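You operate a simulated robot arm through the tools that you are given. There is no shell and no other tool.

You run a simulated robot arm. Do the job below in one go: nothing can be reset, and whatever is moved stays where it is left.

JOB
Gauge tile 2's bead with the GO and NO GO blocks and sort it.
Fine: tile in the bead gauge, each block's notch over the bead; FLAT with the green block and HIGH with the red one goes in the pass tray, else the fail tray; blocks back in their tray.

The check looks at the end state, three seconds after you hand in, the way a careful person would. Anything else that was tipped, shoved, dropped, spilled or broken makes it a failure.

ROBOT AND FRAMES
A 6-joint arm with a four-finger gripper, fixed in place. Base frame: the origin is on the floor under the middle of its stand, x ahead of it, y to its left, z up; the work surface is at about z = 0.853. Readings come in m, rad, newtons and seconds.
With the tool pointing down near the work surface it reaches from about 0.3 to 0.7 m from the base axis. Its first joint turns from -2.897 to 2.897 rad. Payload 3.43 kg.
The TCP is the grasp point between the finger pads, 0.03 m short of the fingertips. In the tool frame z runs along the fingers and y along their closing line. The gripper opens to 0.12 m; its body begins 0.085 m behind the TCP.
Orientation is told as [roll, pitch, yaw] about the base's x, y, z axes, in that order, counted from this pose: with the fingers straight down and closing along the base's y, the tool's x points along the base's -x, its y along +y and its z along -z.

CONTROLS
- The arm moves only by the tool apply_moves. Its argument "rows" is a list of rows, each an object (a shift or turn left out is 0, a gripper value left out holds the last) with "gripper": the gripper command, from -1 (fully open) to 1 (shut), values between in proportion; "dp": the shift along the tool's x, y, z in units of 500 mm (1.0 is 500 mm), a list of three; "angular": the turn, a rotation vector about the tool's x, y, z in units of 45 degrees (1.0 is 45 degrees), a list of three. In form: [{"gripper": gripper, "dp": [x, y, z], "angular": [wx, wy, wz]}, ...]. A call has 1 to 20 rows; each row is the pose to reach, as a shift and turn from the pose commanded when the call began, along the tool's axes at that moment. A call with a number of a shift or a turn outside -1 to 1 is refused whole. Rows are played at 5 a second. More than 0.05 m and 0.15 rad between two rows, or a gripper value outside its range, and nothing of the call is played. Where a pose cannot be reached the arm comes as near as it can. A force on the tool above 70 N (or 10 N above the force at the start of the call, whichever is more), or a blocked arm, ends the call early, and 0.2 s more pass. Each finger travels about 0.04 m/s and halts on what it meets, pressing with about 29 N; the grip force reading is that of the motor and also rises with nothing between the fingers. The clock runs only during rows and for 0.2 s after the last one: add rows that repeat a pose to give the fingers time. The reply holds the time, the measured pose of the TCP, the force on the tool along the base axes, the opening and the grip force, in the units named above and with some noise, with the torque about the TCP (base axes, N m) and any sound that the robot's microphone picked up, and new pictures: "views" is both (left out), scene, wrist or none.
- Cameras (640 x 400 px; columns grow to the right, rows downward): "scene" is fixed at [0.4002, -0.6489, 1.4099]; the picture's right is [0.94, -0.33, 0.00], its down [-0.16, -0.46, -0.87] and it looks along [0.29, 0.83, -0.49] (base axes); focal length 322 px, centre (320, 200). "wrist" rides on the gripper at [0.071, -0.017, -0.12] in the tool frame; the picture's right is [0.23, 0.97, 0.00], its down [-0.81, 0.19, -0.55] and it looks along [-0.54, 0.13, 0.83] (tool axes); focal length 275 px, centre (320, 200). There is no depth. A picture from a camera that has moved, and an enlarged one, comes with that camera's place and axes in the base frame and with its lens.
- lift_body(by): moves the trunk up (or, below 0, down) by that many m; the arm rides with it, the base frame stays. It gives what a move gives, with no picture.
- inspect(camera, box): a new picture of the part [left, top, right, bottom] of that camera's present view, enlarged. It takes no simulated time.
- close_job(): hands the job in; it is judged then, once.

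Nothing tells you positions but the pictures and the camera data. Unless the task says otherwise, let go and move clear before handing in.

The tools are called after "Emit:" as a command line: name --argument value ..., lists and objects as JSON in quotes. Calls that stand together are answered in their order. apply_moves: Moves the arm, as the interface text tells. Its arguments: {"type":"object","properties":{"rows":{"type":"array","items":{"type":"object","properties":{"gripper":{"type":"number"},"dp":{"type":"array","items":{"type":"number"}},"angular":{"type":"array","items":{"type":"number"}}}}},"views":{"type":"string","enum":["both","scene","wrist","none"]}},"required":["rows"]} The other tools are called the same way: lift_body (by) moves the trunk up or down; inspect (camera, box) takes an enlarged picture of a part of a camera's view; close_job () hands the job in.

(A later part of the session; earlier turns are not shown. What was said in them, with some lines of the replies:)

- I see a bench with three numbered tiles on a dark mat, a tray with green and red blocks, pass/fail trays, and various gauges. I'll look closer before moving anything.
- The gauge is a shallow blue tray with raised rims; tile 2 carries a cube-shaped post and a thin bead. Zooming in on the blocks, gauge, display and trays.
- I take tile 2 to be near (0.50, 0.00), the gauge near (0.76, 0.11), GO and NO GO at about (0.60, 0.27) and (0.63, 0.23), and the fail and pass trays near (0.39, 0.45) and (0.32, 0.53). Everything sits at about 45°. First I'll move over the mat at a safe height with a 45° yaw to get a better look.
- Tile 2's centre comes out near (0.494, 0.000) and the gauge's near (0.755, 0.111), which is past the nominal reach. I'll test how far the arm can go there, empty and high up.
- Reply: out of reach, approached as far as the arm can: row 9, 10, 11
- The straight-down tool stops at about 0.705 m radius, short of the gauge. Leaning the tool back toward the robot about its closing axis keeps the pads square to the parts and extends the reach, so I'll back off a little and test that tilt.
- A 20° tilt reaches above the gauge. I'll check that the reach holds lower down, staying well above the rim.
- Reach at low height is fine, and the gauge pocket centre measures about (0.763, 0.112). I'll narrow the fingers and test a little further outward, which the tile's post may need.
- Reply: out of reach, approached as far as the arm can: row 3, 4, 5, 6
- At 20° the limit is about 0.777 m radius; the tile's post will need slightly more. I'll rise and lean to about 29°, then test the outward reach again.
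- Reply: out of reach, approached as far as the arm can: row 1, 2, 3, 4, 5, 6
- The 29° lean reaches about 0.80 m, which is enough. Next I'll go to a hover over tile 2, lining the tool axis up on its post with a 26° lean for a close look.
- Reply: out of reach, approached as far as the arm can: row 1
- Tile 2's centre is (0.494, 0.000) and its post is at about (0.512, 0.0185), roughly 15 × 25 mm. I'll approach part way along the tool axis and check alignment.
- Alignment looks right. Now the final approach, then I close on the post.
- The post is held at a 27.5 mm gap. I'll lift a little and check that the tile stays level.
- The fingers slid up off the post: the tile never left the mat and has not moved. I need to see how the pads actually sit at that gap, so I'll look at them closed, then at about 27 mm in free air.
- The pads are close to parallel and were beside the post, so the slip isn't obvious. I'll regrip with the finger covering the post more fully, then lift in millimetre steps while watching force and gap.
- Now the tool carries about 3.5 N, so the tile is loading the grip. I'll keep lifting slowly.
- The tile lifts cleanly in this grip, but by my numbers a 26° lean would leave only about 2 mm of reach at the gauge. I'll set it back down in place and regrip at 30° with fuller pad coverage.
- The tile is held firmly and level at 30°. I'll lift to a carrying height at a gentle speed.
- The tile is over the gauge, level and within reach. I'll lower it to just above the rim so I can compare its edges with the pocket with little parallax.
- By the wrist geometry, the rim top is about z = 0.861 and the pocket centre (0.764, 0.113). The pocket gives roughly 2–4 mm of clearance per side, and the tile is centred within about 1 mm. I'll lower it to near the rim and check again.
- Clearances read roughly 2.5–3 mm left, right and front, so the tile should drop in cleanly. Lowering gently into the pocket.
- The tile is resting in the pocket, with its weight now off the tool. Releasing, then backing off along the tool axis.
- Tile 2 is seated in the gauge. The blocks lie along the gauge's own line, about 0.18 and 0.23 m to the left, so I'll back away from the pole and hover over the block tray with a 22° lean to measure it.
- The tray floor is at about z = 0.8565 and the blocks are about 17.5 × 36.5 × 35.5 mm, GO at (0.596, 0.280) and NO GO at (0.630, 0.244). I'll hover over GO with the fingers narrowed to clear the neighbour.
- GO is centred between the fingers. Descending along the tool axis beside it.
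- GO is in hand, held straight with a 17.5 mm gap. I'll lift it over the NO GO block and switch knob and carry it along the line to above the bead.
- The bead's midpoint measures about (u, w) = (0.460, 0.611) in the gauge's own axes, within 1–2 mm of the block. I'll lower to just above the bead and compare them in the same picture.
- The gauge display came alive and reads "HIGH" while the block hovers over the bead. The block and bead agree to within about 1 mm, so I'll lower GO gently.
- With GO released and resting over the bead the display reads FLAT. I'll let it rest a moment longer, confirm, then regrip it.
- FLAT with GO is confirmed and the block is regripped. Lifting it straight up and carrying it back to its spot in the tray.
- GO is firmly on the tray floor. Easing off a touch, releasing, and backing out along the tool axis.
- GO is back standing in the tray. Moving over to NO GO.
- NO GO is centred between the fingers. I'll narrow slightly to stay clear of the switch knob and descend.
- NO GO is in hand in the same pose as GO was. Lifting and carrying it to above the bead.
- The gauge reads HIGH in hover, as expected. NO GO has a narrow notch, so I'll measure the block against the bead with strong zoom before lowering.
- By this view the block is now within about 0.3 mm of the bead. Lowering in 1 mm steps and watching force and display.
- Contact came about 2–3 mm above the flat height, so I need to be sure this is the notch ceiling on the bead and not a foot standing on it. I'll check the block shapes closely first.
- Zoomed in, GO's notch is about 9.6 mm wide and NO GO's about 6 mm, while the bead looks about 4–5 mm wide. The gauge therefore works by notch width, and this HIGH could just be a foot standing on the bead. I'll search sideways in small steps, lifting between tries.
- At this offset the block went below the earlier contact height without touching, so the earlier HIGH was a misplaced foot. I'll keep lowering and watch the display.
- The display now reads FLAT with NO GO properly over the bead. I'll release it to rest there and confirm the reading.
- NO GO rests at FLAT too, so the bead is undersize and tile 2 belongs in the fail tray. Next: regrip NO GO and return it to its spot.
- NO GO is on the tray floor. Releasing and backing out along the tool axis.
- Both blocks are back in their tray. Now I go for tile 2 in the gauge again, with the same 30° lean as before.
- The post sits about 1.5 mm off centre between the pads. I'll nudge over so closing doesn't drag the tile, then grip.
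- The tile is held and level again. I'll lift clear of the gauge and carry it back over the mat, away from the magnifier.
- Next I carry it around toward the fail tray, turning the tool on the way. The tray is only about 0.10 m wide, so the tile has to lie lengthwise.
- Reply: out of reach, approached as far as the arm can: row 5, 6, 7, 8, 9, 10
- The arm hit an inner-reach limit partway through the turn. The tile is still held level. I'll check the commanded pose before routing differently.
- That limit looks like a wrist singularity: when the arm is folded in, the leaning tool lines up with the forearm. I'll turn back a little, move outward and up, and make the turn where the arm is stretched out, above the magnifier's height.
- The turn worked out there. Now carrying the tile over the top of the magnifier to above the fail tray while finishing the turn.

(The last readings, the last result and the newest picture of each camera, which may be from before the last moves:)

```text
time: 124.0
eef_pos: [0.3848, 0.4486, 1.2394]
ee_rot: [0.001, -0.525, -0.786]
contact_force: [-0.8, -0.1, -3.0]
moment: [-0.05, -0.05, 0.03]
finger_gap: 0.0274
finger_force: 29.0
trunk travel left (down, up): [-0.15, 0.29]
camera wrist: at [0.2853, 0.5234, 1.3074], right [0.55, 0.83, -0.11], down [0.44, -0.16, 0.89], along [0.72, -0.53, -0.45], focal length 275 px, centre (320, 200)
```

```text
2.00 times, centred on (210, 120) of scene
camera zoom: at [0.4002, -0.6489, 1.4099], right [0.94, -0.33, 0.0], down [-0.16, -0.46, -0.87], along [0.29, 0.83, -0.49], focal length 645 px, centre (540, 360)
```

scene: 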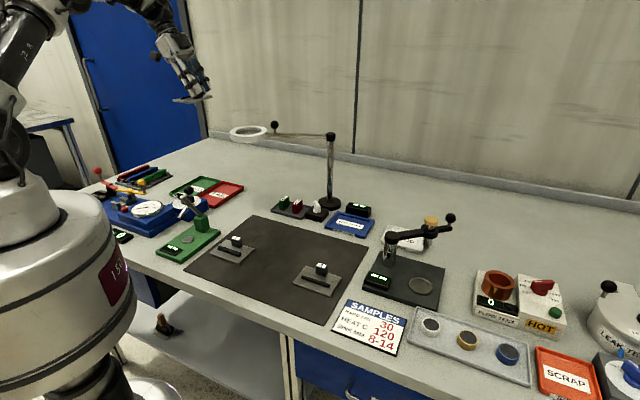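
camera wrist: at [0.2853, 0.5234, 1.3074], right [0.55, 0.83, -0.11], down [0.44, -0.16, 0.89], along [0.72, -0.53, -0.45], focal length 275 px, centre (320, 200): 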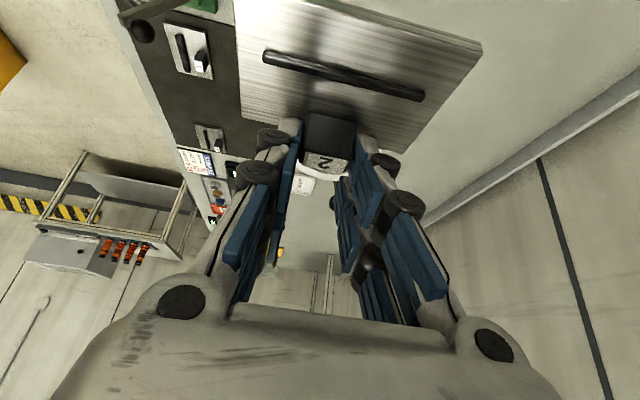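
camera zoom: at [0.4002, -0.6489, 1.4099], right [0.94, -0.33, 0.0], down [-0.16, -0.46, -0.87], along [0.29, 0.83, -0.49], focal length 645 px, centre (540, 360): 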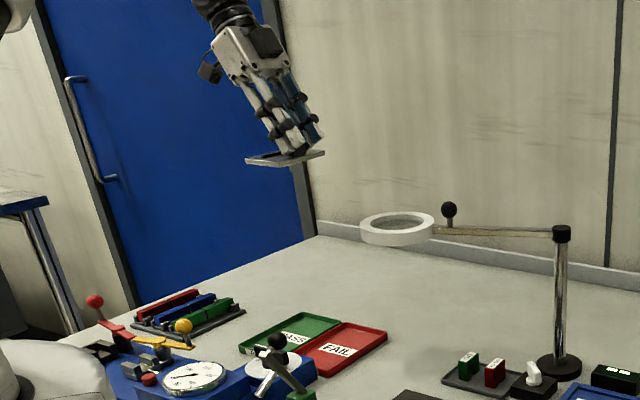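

I'm over the trays now. I'll measure the fail tray precisely from the fixed camera before lowering.

Emit:
inspect --camera "scene" --box '[192, 176, 250, 212]'

Emit:
inspect --camera "scene" --box '[160, 80, 230, 120]'

Emit:
inspect --camera "wrist" --box '[200, 0, 500, 190]'

```text
11.03 times, centred on (221, 194) of scene
camera zoom: at [0.4002, -0.6489, 1.4099], right [0.94, -0.33, 0.0], down [-0.16, -0.46, -0.87], along [0.29, 0.83, -0.49], focal length 3558 px, centre (1412, 266)
```

zoom: 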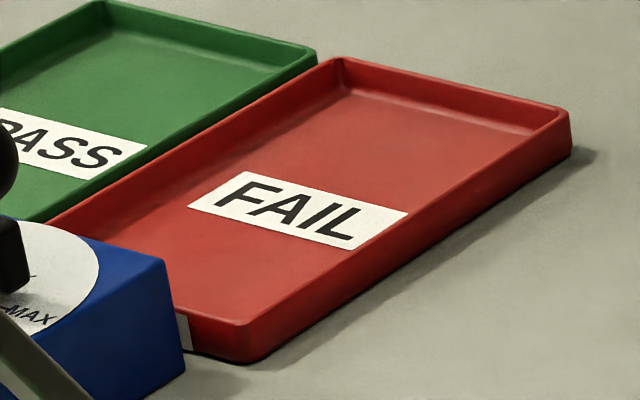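

```text
9.14 times, centred on (195, 100) of scene
camera zoom: at [0.4002, -0.6489, 1.4099], right [0.94, -0.33, 0.0], down [-0.16, -0.46, -0.87], along [0.29, 0.83, -0.49], focal length 2948 px, centre (1463, 1114)
```

zoom: 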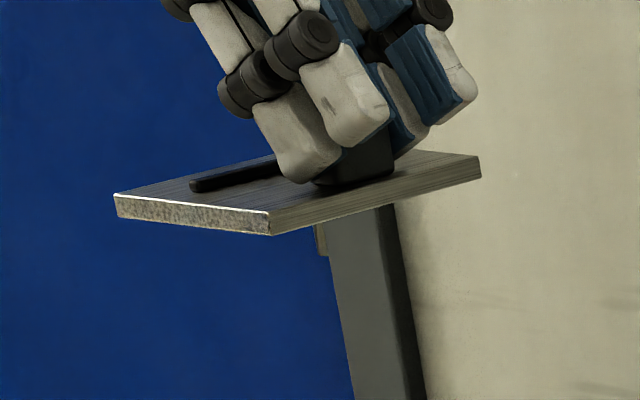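

```text
2.11 times, centred on (350, 95) of wrist
camera zoom: at [0.2853, 0.5234, 1.3074], right [0.55, 0.83, -0.11], down [0.44, -0.16, 0.89], along [0.72, -0.53, -0.45], focal length 580 px, centre (257, 421)
```

zoom: 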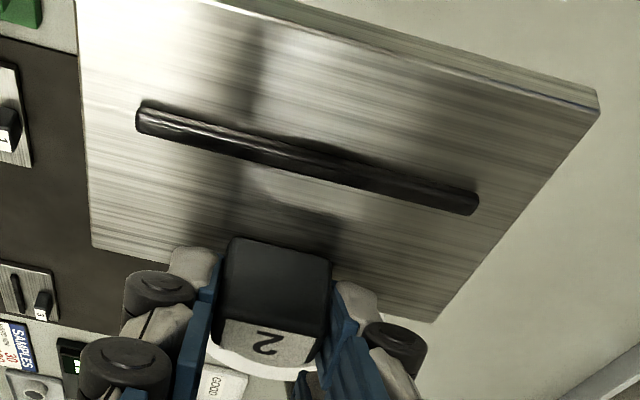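

The fail tray centre measures about (0.393, 0.450), roughly 0.10 × 0.16 m outside. I'll descend on the side away from the magnifier ring first.

Emit:
apply_moves --rows '[{"dp": [0.0299, 0, 0.0518]}, {"dp": [0.0598, 0, 0.1036]}, {"dp": [0.0897, 0, 0.1553]}, {"dp": [0.1196, 0, 0.2071]}, {"dp": [0.1494, 0, 0.2589]}, {"dp": [0.1793, 0, 0.3107]}, {"dp": [0.2092, 0, 0.3624]}, {"dp": [0.2391, 0, 0.4142]}, {"dp": [0.269, 0, 0.466]}, {"dp": [0.269, 0, 0.466]}, {"dp": [0.269, 0, 0.466]}]' --views "both"

Emit:
inspect --camera "scene" --box '[160, 130, 280, 220]'

```text
time: 126.4
eef_pos: [0.3858, 0.4499, 0.9702]
ee_rot: [0.002, -0.525, -0.785]
contact_force: [-0.2, -0.2, -2.2]
moment: [-0.02, -0.04, 0.0]
finger_gap: 0.0277
finger_force: 28.6
trunk travel left (down, up): [-0.15, 0.29]
camera wrist: at [0.2866, 0.5242, 1.0387], right [0.55, 0.83, -0.11], down [0.44, -0.16, 0.89], along [0.72, -0.53, -0.45], focal length 275 px, centre (320, 200)
```

scene: 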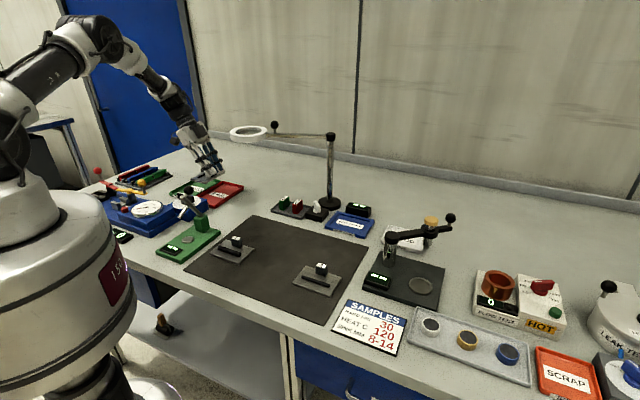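
wrist: 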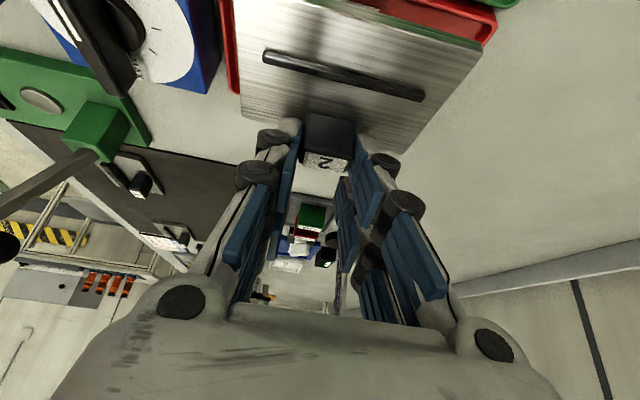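

```text
4.44 times, centred on (220, 175) of scene
camera zoom: at [0.4002, -0.6489, 1.4099], right [0.94, -0.33, 0.0], down [-0.16, -0.46, -0.87], along [0.29, 0.83, -0.49], focal length 1433 px, centre (764, 311)
```

zoom: 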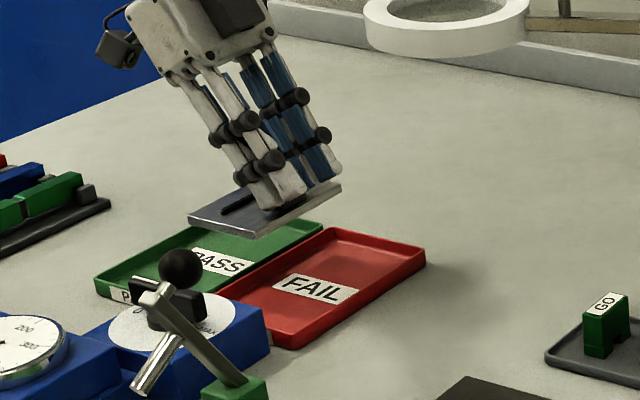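

Emit:
apply_moves --rows '[{"dp": [-0.0214, 0.0039, 0.0124]}, {"dp": [-0.0428, 0.0077, 0.0247]}, {"dp": [-0.0642, 0.0116, 0.0371]}, {"dp": [-0.0509, 0.0116, 0.0602]}, {"dp": [-0.0375, 0.0116, 0.0833]}, {"dp": [-0.0242, 0.0116, 0.1063]}, {"dp": [-0.0242, 0.0116, 0.1063]}]' --views "both"

Emit:
inspect --camera "scene" --box '[180, 150, 260, 214]'

Emit:
inspect --camera "wrist" --box '[200, 0, 520, 190]'

```text
time: 128.0
eef_pos: [0.4144, 0.4275, 0.9295]
ee_rot: [0.001, -0.524, -0.784]
contact_force: [0.4, -0.1, -2.8]
moment: [-0.01, -0.08, 0.0]
finger_gap: 0.0272
finger_force: 28.8
trunk travel left (down, up): [-0.15, 0.29]
camera wrist: at [0.3151, 0.5015, 0.9979], right [0.55, 0.83, -0.11], down [0.44, -0.16, 0.89], along [0.72, -0.53, -0.45], focal length 275 px, centre (320, 200)
```

scene: 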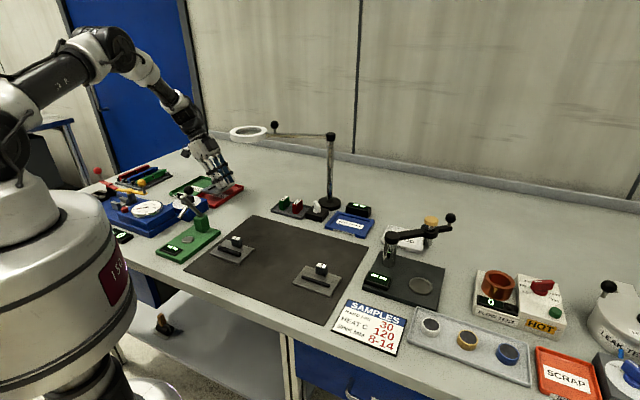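
wrist: 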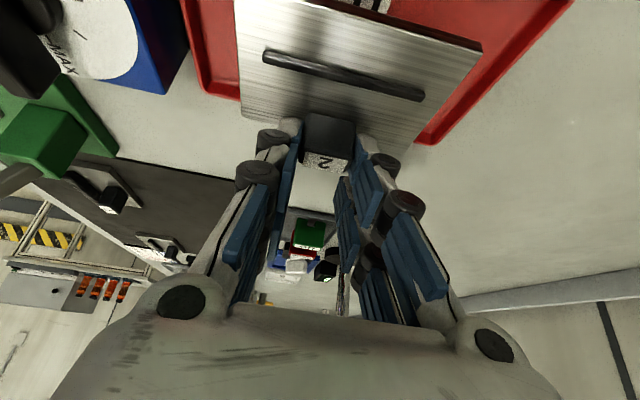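

```text
6.25 times, centred on (220, 182) of scene
camera zoom: at [0.4002, -0.6489, 1.4099], right [0.94, -0.33, 0.0], down [-0.16, -0.46, -0.87], along [0.29, 0.83, -0.49], focal length 2015 px, centre (945, 312)
```

zoom: 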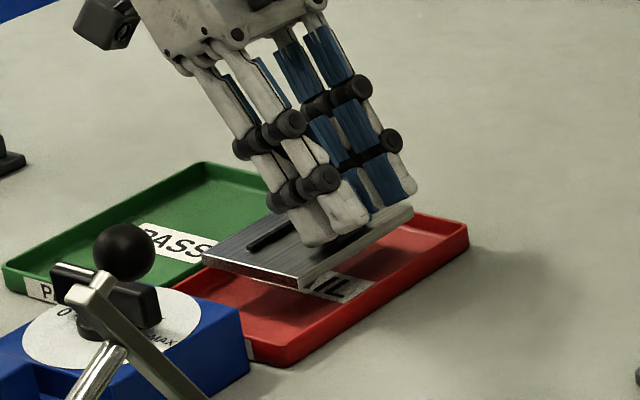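

```text
2.00 times, centred on (360, 95) of wrist
camera zoom: at [0.3151, 0.5015, 0.9979], right [0.55, 0.83, -0.11], down [0.44, -0.16, 0.89], along [0.72, -0.53, -0.45], focal length 551 px, centre (240, 410)
```

zoom: 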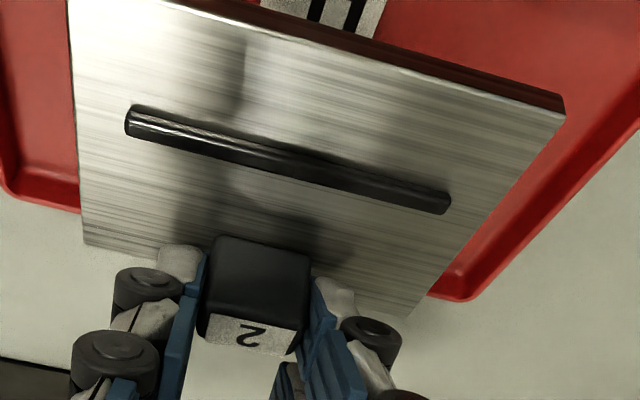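

The tile is centred over the fail tray, with about 8–10 mm to the walls across and much more lengthwise. Lowering.

Emit:
apply_moves --rows '[{"dp": [0.005, 0, 0.0087]}, {"dp": [0.01, 0, 0.0173]}, {"dp": [0.015, 0, 0.026]}, {"dp": [0.02, 0, 0.0346]}, {"dp": [0.02, 0, 0.0346]}]' --views "none"

Emit:
inspect --camera "scene" --box '[180, 150, 260, 214]'

Emit:
inspect --camera "wrist" --box '[200, 0, 520, 190]'

```text
time: 129.2
eef_pos: [0.4145, 0.4263, 0.9103]
ee_rot: [0.003, -0.528, -0.785]
contact_force: [0.4, -0.3, -2.6]
moment: [-0.05, -0.01, 0.01]
finger_gap: 0.0276
finger_force: 28.7
trunk travel left (down, up): [-0.15, 0.29]
```

```text
6.25 times, centred on (220, 182) of scene
camera zoom: at [0.4002, -0.6489, 1.4099], right [0.94, -0.33, 0.0], down [-0.16, -0.46, -0.87], along [0.29, 0.83, -0.49], focal length 2015 px, centre (945, 312)
```

zoom: 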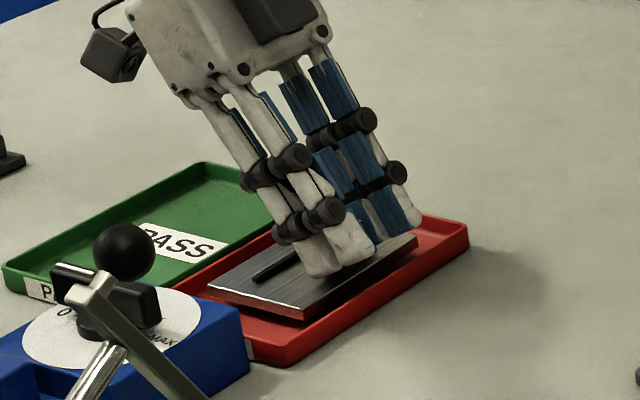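

```text
2.00 times, centred on (360, 95) of wrist
camera zoom: at [0.3152, 0.5012, 0.9783], right [0.55, 0.83, -0.11], down [0.44, -0.16, 0.89], along [0.72, -0.53, -0.45], focal length 551 px, centre (240, 410)
```

zoom: 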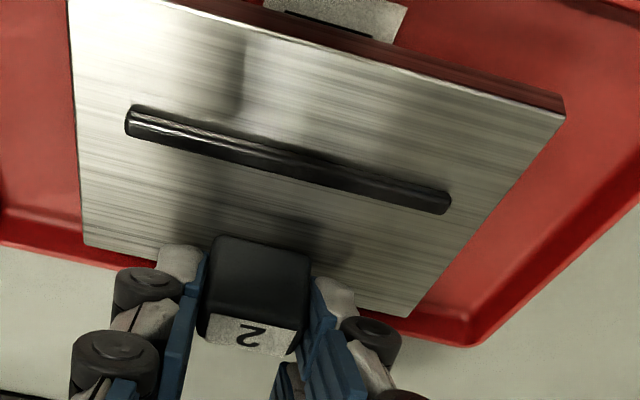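

Emit:
inspect --camera "wrist" --box '[370, 110, 470, 180]'

Emit:
inspect --camera "wrist" --box '[190, 80, 290, 150]'

Emit:
inspect --camera "scene" --box '[204, 176, 244, 212]'

```text
5.71 times, centred on (420, 145) of wrist
camera zoom: at [0.3152, 0.5012, 0.9783], right [0.55, 0.83, -0.11], down [0.44, -0.16, 0.89], along [0.72, -0.53, -0.45], focal length 1573 px, centre (-251, 514)
```

zoom: 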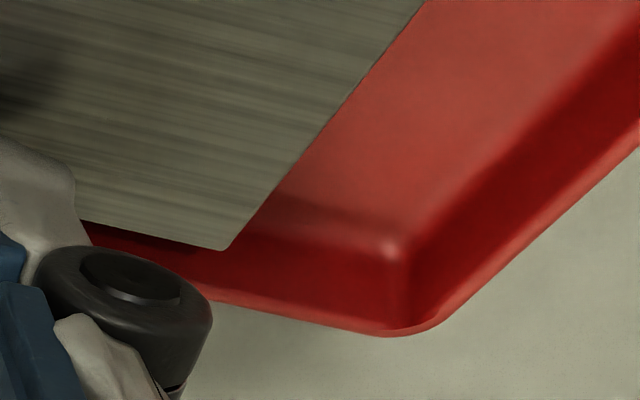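

```text
5.71 times, centred on (240, 115) of wrist
camera zoom: at [0.3152, 0.5012, 0.9783], right [0.55, 0.83, -0.11], down [0.44, -0.16, 0.89], along [0.72, -0.53, -0.45], focal length 1573 px, centre (777, 686)
```

zoom: 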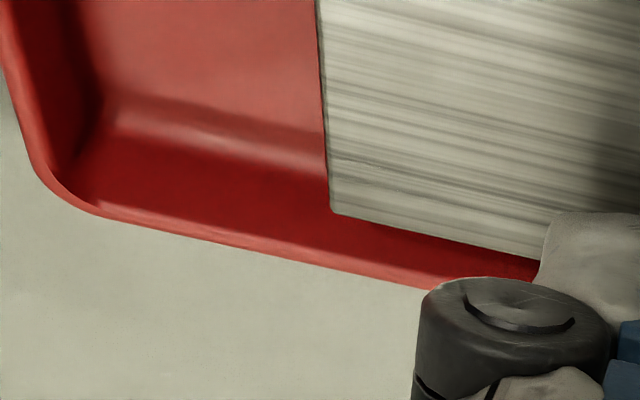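

```text
11.11 times, centred on (224, 194) of scene
camera zoom: at [0.4002, -0.6489, 1.4099], right [0.94, -0.33, 0.0], down [-0.16, -0.46, -0.87], along [0.29, 0.83, -0.49], focal length 3582 px, centre (1387, 267)
```

zoom: 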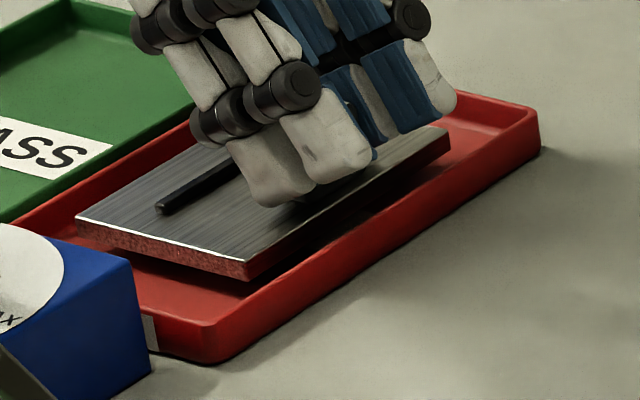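

Clearances are good all round. Final lowering in small steps.

Emit:
apply_moves --rows '[{"dp": [0.002, 0, 0.0035]}, {"dp": [0.004, 0, 0.0069]}, {"dp": [0.004, 0, 0.0069]}]' --views "none"

Emit:
apply_moves --rows '[{"dp": [0.001, 0, 0.0017]}, {"dp": [0.001, 0, 0.0017]}]' --views "none"

Emit:
apply_moves --rows '[{"dp": [0.001, 0, 0.0017]}, {"dp": [0.001, 0, 0.0017]}]' --views "none"

```text
time: 130.0
eef_pos: [0.4155, 0.4263, 0.9057]
ee_rot: [0.003, -0.524, -0.787]
contact_force: [0.6, 0.3, -3.1]
moment: [-0.01, -0.08, -0.01]
finger_gap: 0.0276
finger_force: 29.3
trunk travel left (down, up): [-0.15, 0.29]
```

```text
time: 130.6
eef_pos: [0.4144, 0.4266, 0.9041]
ee_rot: [0.001, -0.526, -0.786]
contact_force: [0.2, 0.0, -2.8]
moment: [-0.06, -0.08, -0.05]
finger_gap: 0.0275
finger_force: 29.5
trunk travel left (down, up): [-0.15, 0.29]
```

```text
time: 131.2
eef_pos: [0.4155, 0.4267, 0.9043]
ee_rot: [0.004, -0.525, -0.785]
contact_force: [-0.1, 0.6, -3.2]
moment: [-0.04, -0.05, 0.01]
finger_gap: 0.0276
finger_force: 28.8
trunk travel left (down, up): [-0.15, 0.29]
```

Emit:
apply_moves --rows '[{"dp": [0.001, 0, 0.0017]}, {"dp": [0.001, 0, 0.0017]}]' --views "none"

Emit:
apply_moves --rows '[{"dp": [0.001, 0, 0.0017]}, {"dp": [0.001, 0, 0.0017]}]' --views "none"

```text
time: 131.8
eef_pos: [0.4138, 0.4264, 0.9024]
ee_rot: [0.002, -0.525, -0.785]
contact_force: [0.6, -0.7, -2.9]
moment: [-0.05, -0.06, -0.01]
finger_gap: 0.0276
finger_force: 28.9
trunk travel left (down, up): [-0.15, 0.29]
```

```text
time: 132.4
eef_pos: [0.4163, 0.4265, 0.9028]
ee_rot: [0.002, -0.525, -0.786]
contact_force: [0.5, -0.7, 0.8]
moment: [-0.01, 0.31, 0.02]
finger_gap: 0.0273
finger_force: 28.8
trunk travel left (down, up): [-0.15, 0.29]
```

Emit:
apply_moves --rows '[{"dp": [0.0006, 0, 0.001]}, {"dp": [0.0006, 0, 0.001]}]' --views "none"

Emit:
inspect --camera "scene" --box '[204, 176, 244, 212]'

```text
time: 133.0
eef_pos: [0.4153, 0.4265, 0.902]
ee_rot: [0.005, -0.525, -0.786]
contact_force: [-0.5, 0.6, 4.9]
moment: [0.31, 0.37, -0.02]
finger_gap: 0.0276
finger_force: 29.0
trunk travel left (down, up): [-0.15, 0.29]
```

```text
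11.11 times, centred on (224, 194) of scene
camera zoom: at [0.4002, -0.6489, 1.4099], right [0.94, -0.33, 0.0], down [-0.16, -0.46, -0.87], along [0.29, 0.83, -0.49], focal length 3582 px, centre (1387, 267)
```

zoom: 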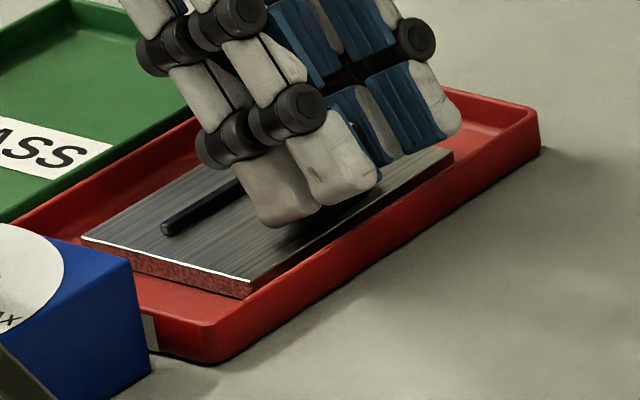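

The tile is down on the tray floor. Releasing and lifting clear.

Emit:
apply_moves --rows '[{"dp": [-0.0004, 0, -0.0007]}, {"gripper": 0.3, "dp": [-0.0004, 0, -0.0007]}, {"dp": [-0.0004, 0, -0.0007]}, {"dp": [-0.0004, 0, -0.0007]}, {"dp": [-0.0054, 0, -0.0094]}, {"dp": [-0.0154, 0, -0.0267]}, {"dp": [-0.03, 0, -0.052]}, {"dp": [-0.045, 0, -0.0779]}, {"dp": [-0.06, 0, -0.1039]}, {"dp": [-0.06, 0, -0.1039]}]' --views "both"

Emit:
inspect --camera "scene" --box '[190, 166, 254, 214]'

Emit:
inspect --camera "wrist" --box '[200, 0, 520, 190]'

```text
time: 135.2
eef_pos: [0.4147, 0.4261, 0.9593]
ee_rot: [0.002, -0.525, -0.783]
contact_force: [0.2, -0.4, -0.5]
moment: [0.02, 0.0, -0.02]
finger_gap: 0.0422
finger_force: 0.0
trunk travel left (down, up): [-0.15, 0.29]
camera wrist: at [0.315, 0.5006, 1.0287], right [0.55, 0.83, -0.11], down [0.44, -0.16, 0.89], along [0.72, -0.53, -0.45], focal length 275 px, centre (320, 200)
```

scene: 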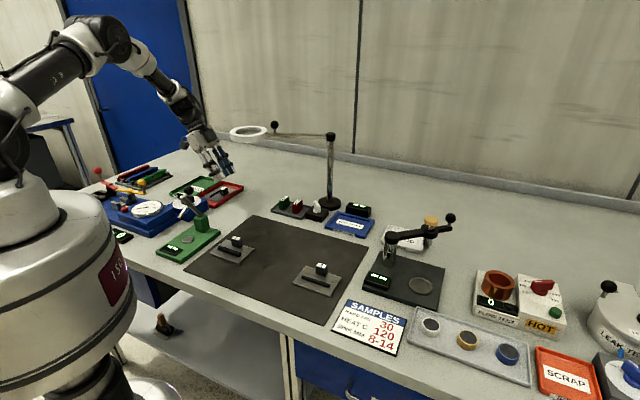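
wrist: 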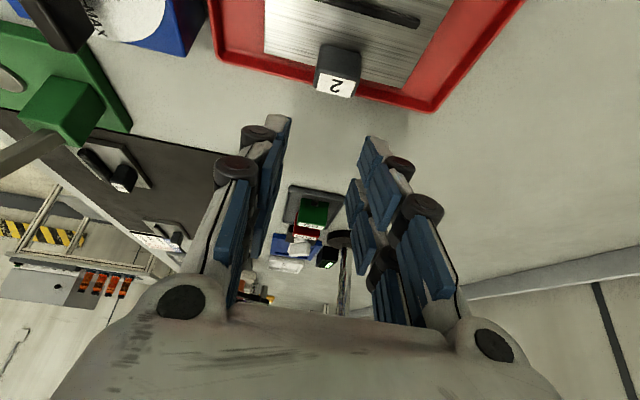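

```text
8.33 times, centred on (222, 190) of scene
camera zoom: at [0.4002, -0.6489, 1.4099], right [0.94, -0.33, 0.0], down [-0.16, -0.46, -0.87], along [0.29, 0.83, -0.49], focal length 2687 px, centre (1137, 283)
```

zoom: 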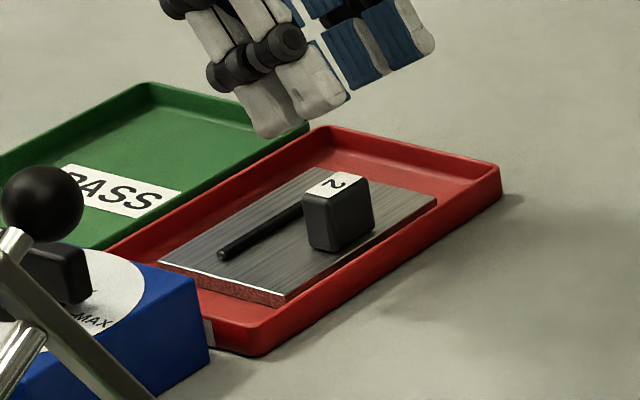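

```text
2.00 times, centred on (360, 95) of wrist
camera zoom: at [0.315, 0.5006, 1.0287], right [0.55, 0.83, -0.11], down [0.44, -0.16, 0.89], along [0.72, -0.53, -0.45], focal length 551 px, centre (240, 410)
```

zoom: 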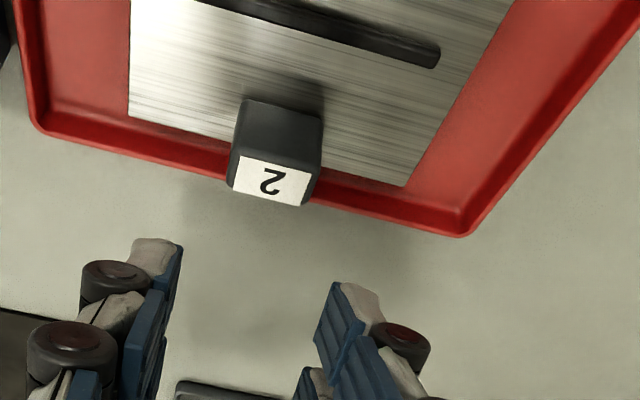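

Tile 2 lies flat inside the fail tray. Moving the arm well clear, then a last look at everything.

Emit:
apply_moves --rows '[{"dp": [-0.006, 0, -0.0612]}, {"dp": [-0.0119, 0, -0.1224]}, {"dp": [-0.0179, 0, -0.1837]}, {"dp": [-0.0238, 0, -0.2449]}, {"dp": [-0.0298, 0, -0.3061]}, {"dp": [-0.0298, 0, -0.3061]}, {"dp": [-0.0298, 0, -0.3061]}]' --views "both"

Emit:
inspect --camera "scene" --box '[80, 130, 260, 262]'

Emit:
inspect --camera "scene" --box '[250, 120, 400, 250]'

Emit:
inspect --camera "scene" --box '[180, 210, 360, 322]'

```text
time: 136.8
eef_pos: [0.3673, 0.4712, 1.1005]
ee_rot: [0.003, -0.525, -0.785]
contact_force: [-0.2, -0.7, 0.1]
moment: [0.0, 0.0, -0.01]
finger_gap: 0.0423
finger_force: 0.0
trunk travel left (down, up): [-0.15, 0.29]
camera wrist: at [0.2686, 0.5455, 1.1693], right [0.55, 0.83, -0.11], down [0.44, -0.16, 0.89], along [0.72, -0.53, -0.45], focal length 275 px, centre (320, 200)
```

scene: 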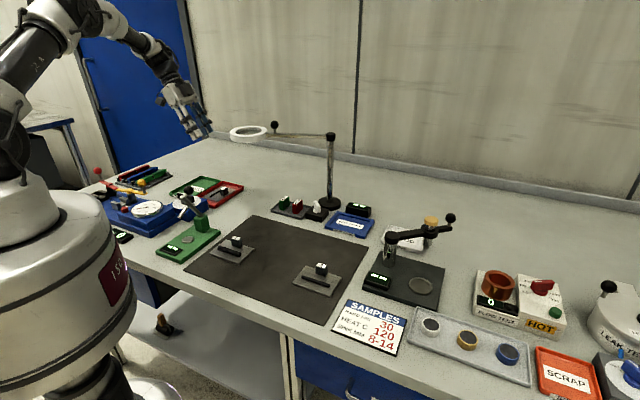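
wrist: 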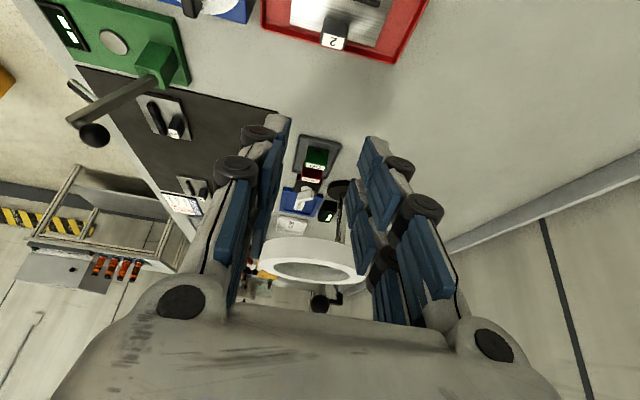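

```text
3.03 times, centred on (170, 196) of scene
camera zoom: at [0.4002, -0.6489, 1.4099], right [0.94, -0.33, 0.0], down [-0.16, -0.46, -0.87], along [0.29, 0.83, -0.49], focal length 977 px, centre (774, 212)
```

zoom: 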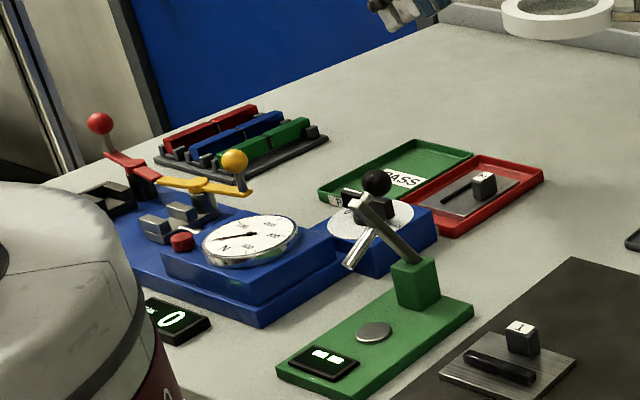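

```text
3.08 times, centred on (325, 185) of scene
camera zoom: at [0.4002, -0.6489, 1.4099], right [0.94, -0.33, 0.0], down [-0.16, -0.46, -0.87], along [0.29, 0.83, -0.49], focal length 992 px, centre (305, 246)
```

zoom: 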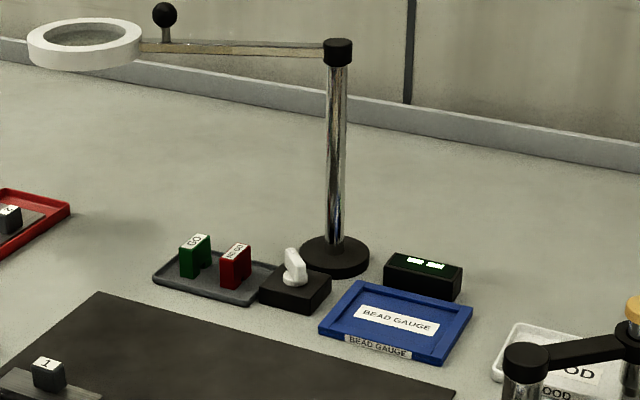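

```text
3.56 times, centred on (270, 266) of scene
camera zoom: at [0.4002, -0.6489, 1.4099], right [0.94, -0.33, 0.0], down [-0.16, -0.46, -0.87], along [0.29, 0.83, -0.49], focal length 1146 px, centre (498, -35)
```

zoom: 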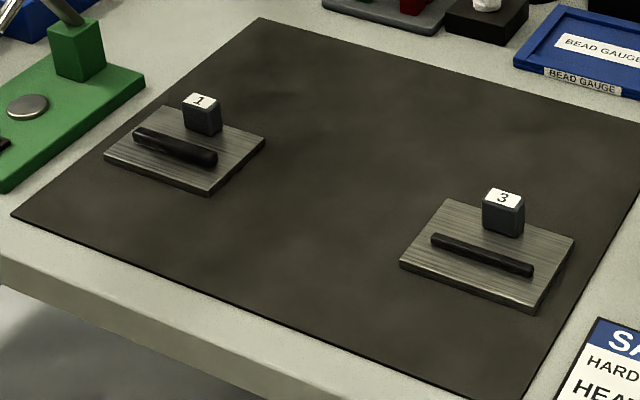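

Everything is in order. Tile 2 read FLAT with both GO and NO GO and now lies flat in the fail tray. Both blocks stand in their tray, nothing else has moved, and the arm is clear, so I'm handing in.

Emit:
close_job

```text
The job is handed in.
```

I gauged tile 2 and put it in the fail tray. It read FLAT with the GO block and FLAT with the NO GO block, so its bead is undersize.

- **NO GO reading:** the display showed HIGH at first because a foot of the block was standing on the bead. Once the notch was properly over the bead it read FLAT, and it stayed FLAT after I let the block go.
- **End state:** both blocks are standing back in their tray, the gauge is empty and the arm is clear. In the final pictures, tiles 1 and 3 and the other fixtures looked undisturbed.
- **First grip:** my first grip on the tile slipped off its post before it left the mat. The tile was not dropped, and I regripped it before carrying it.
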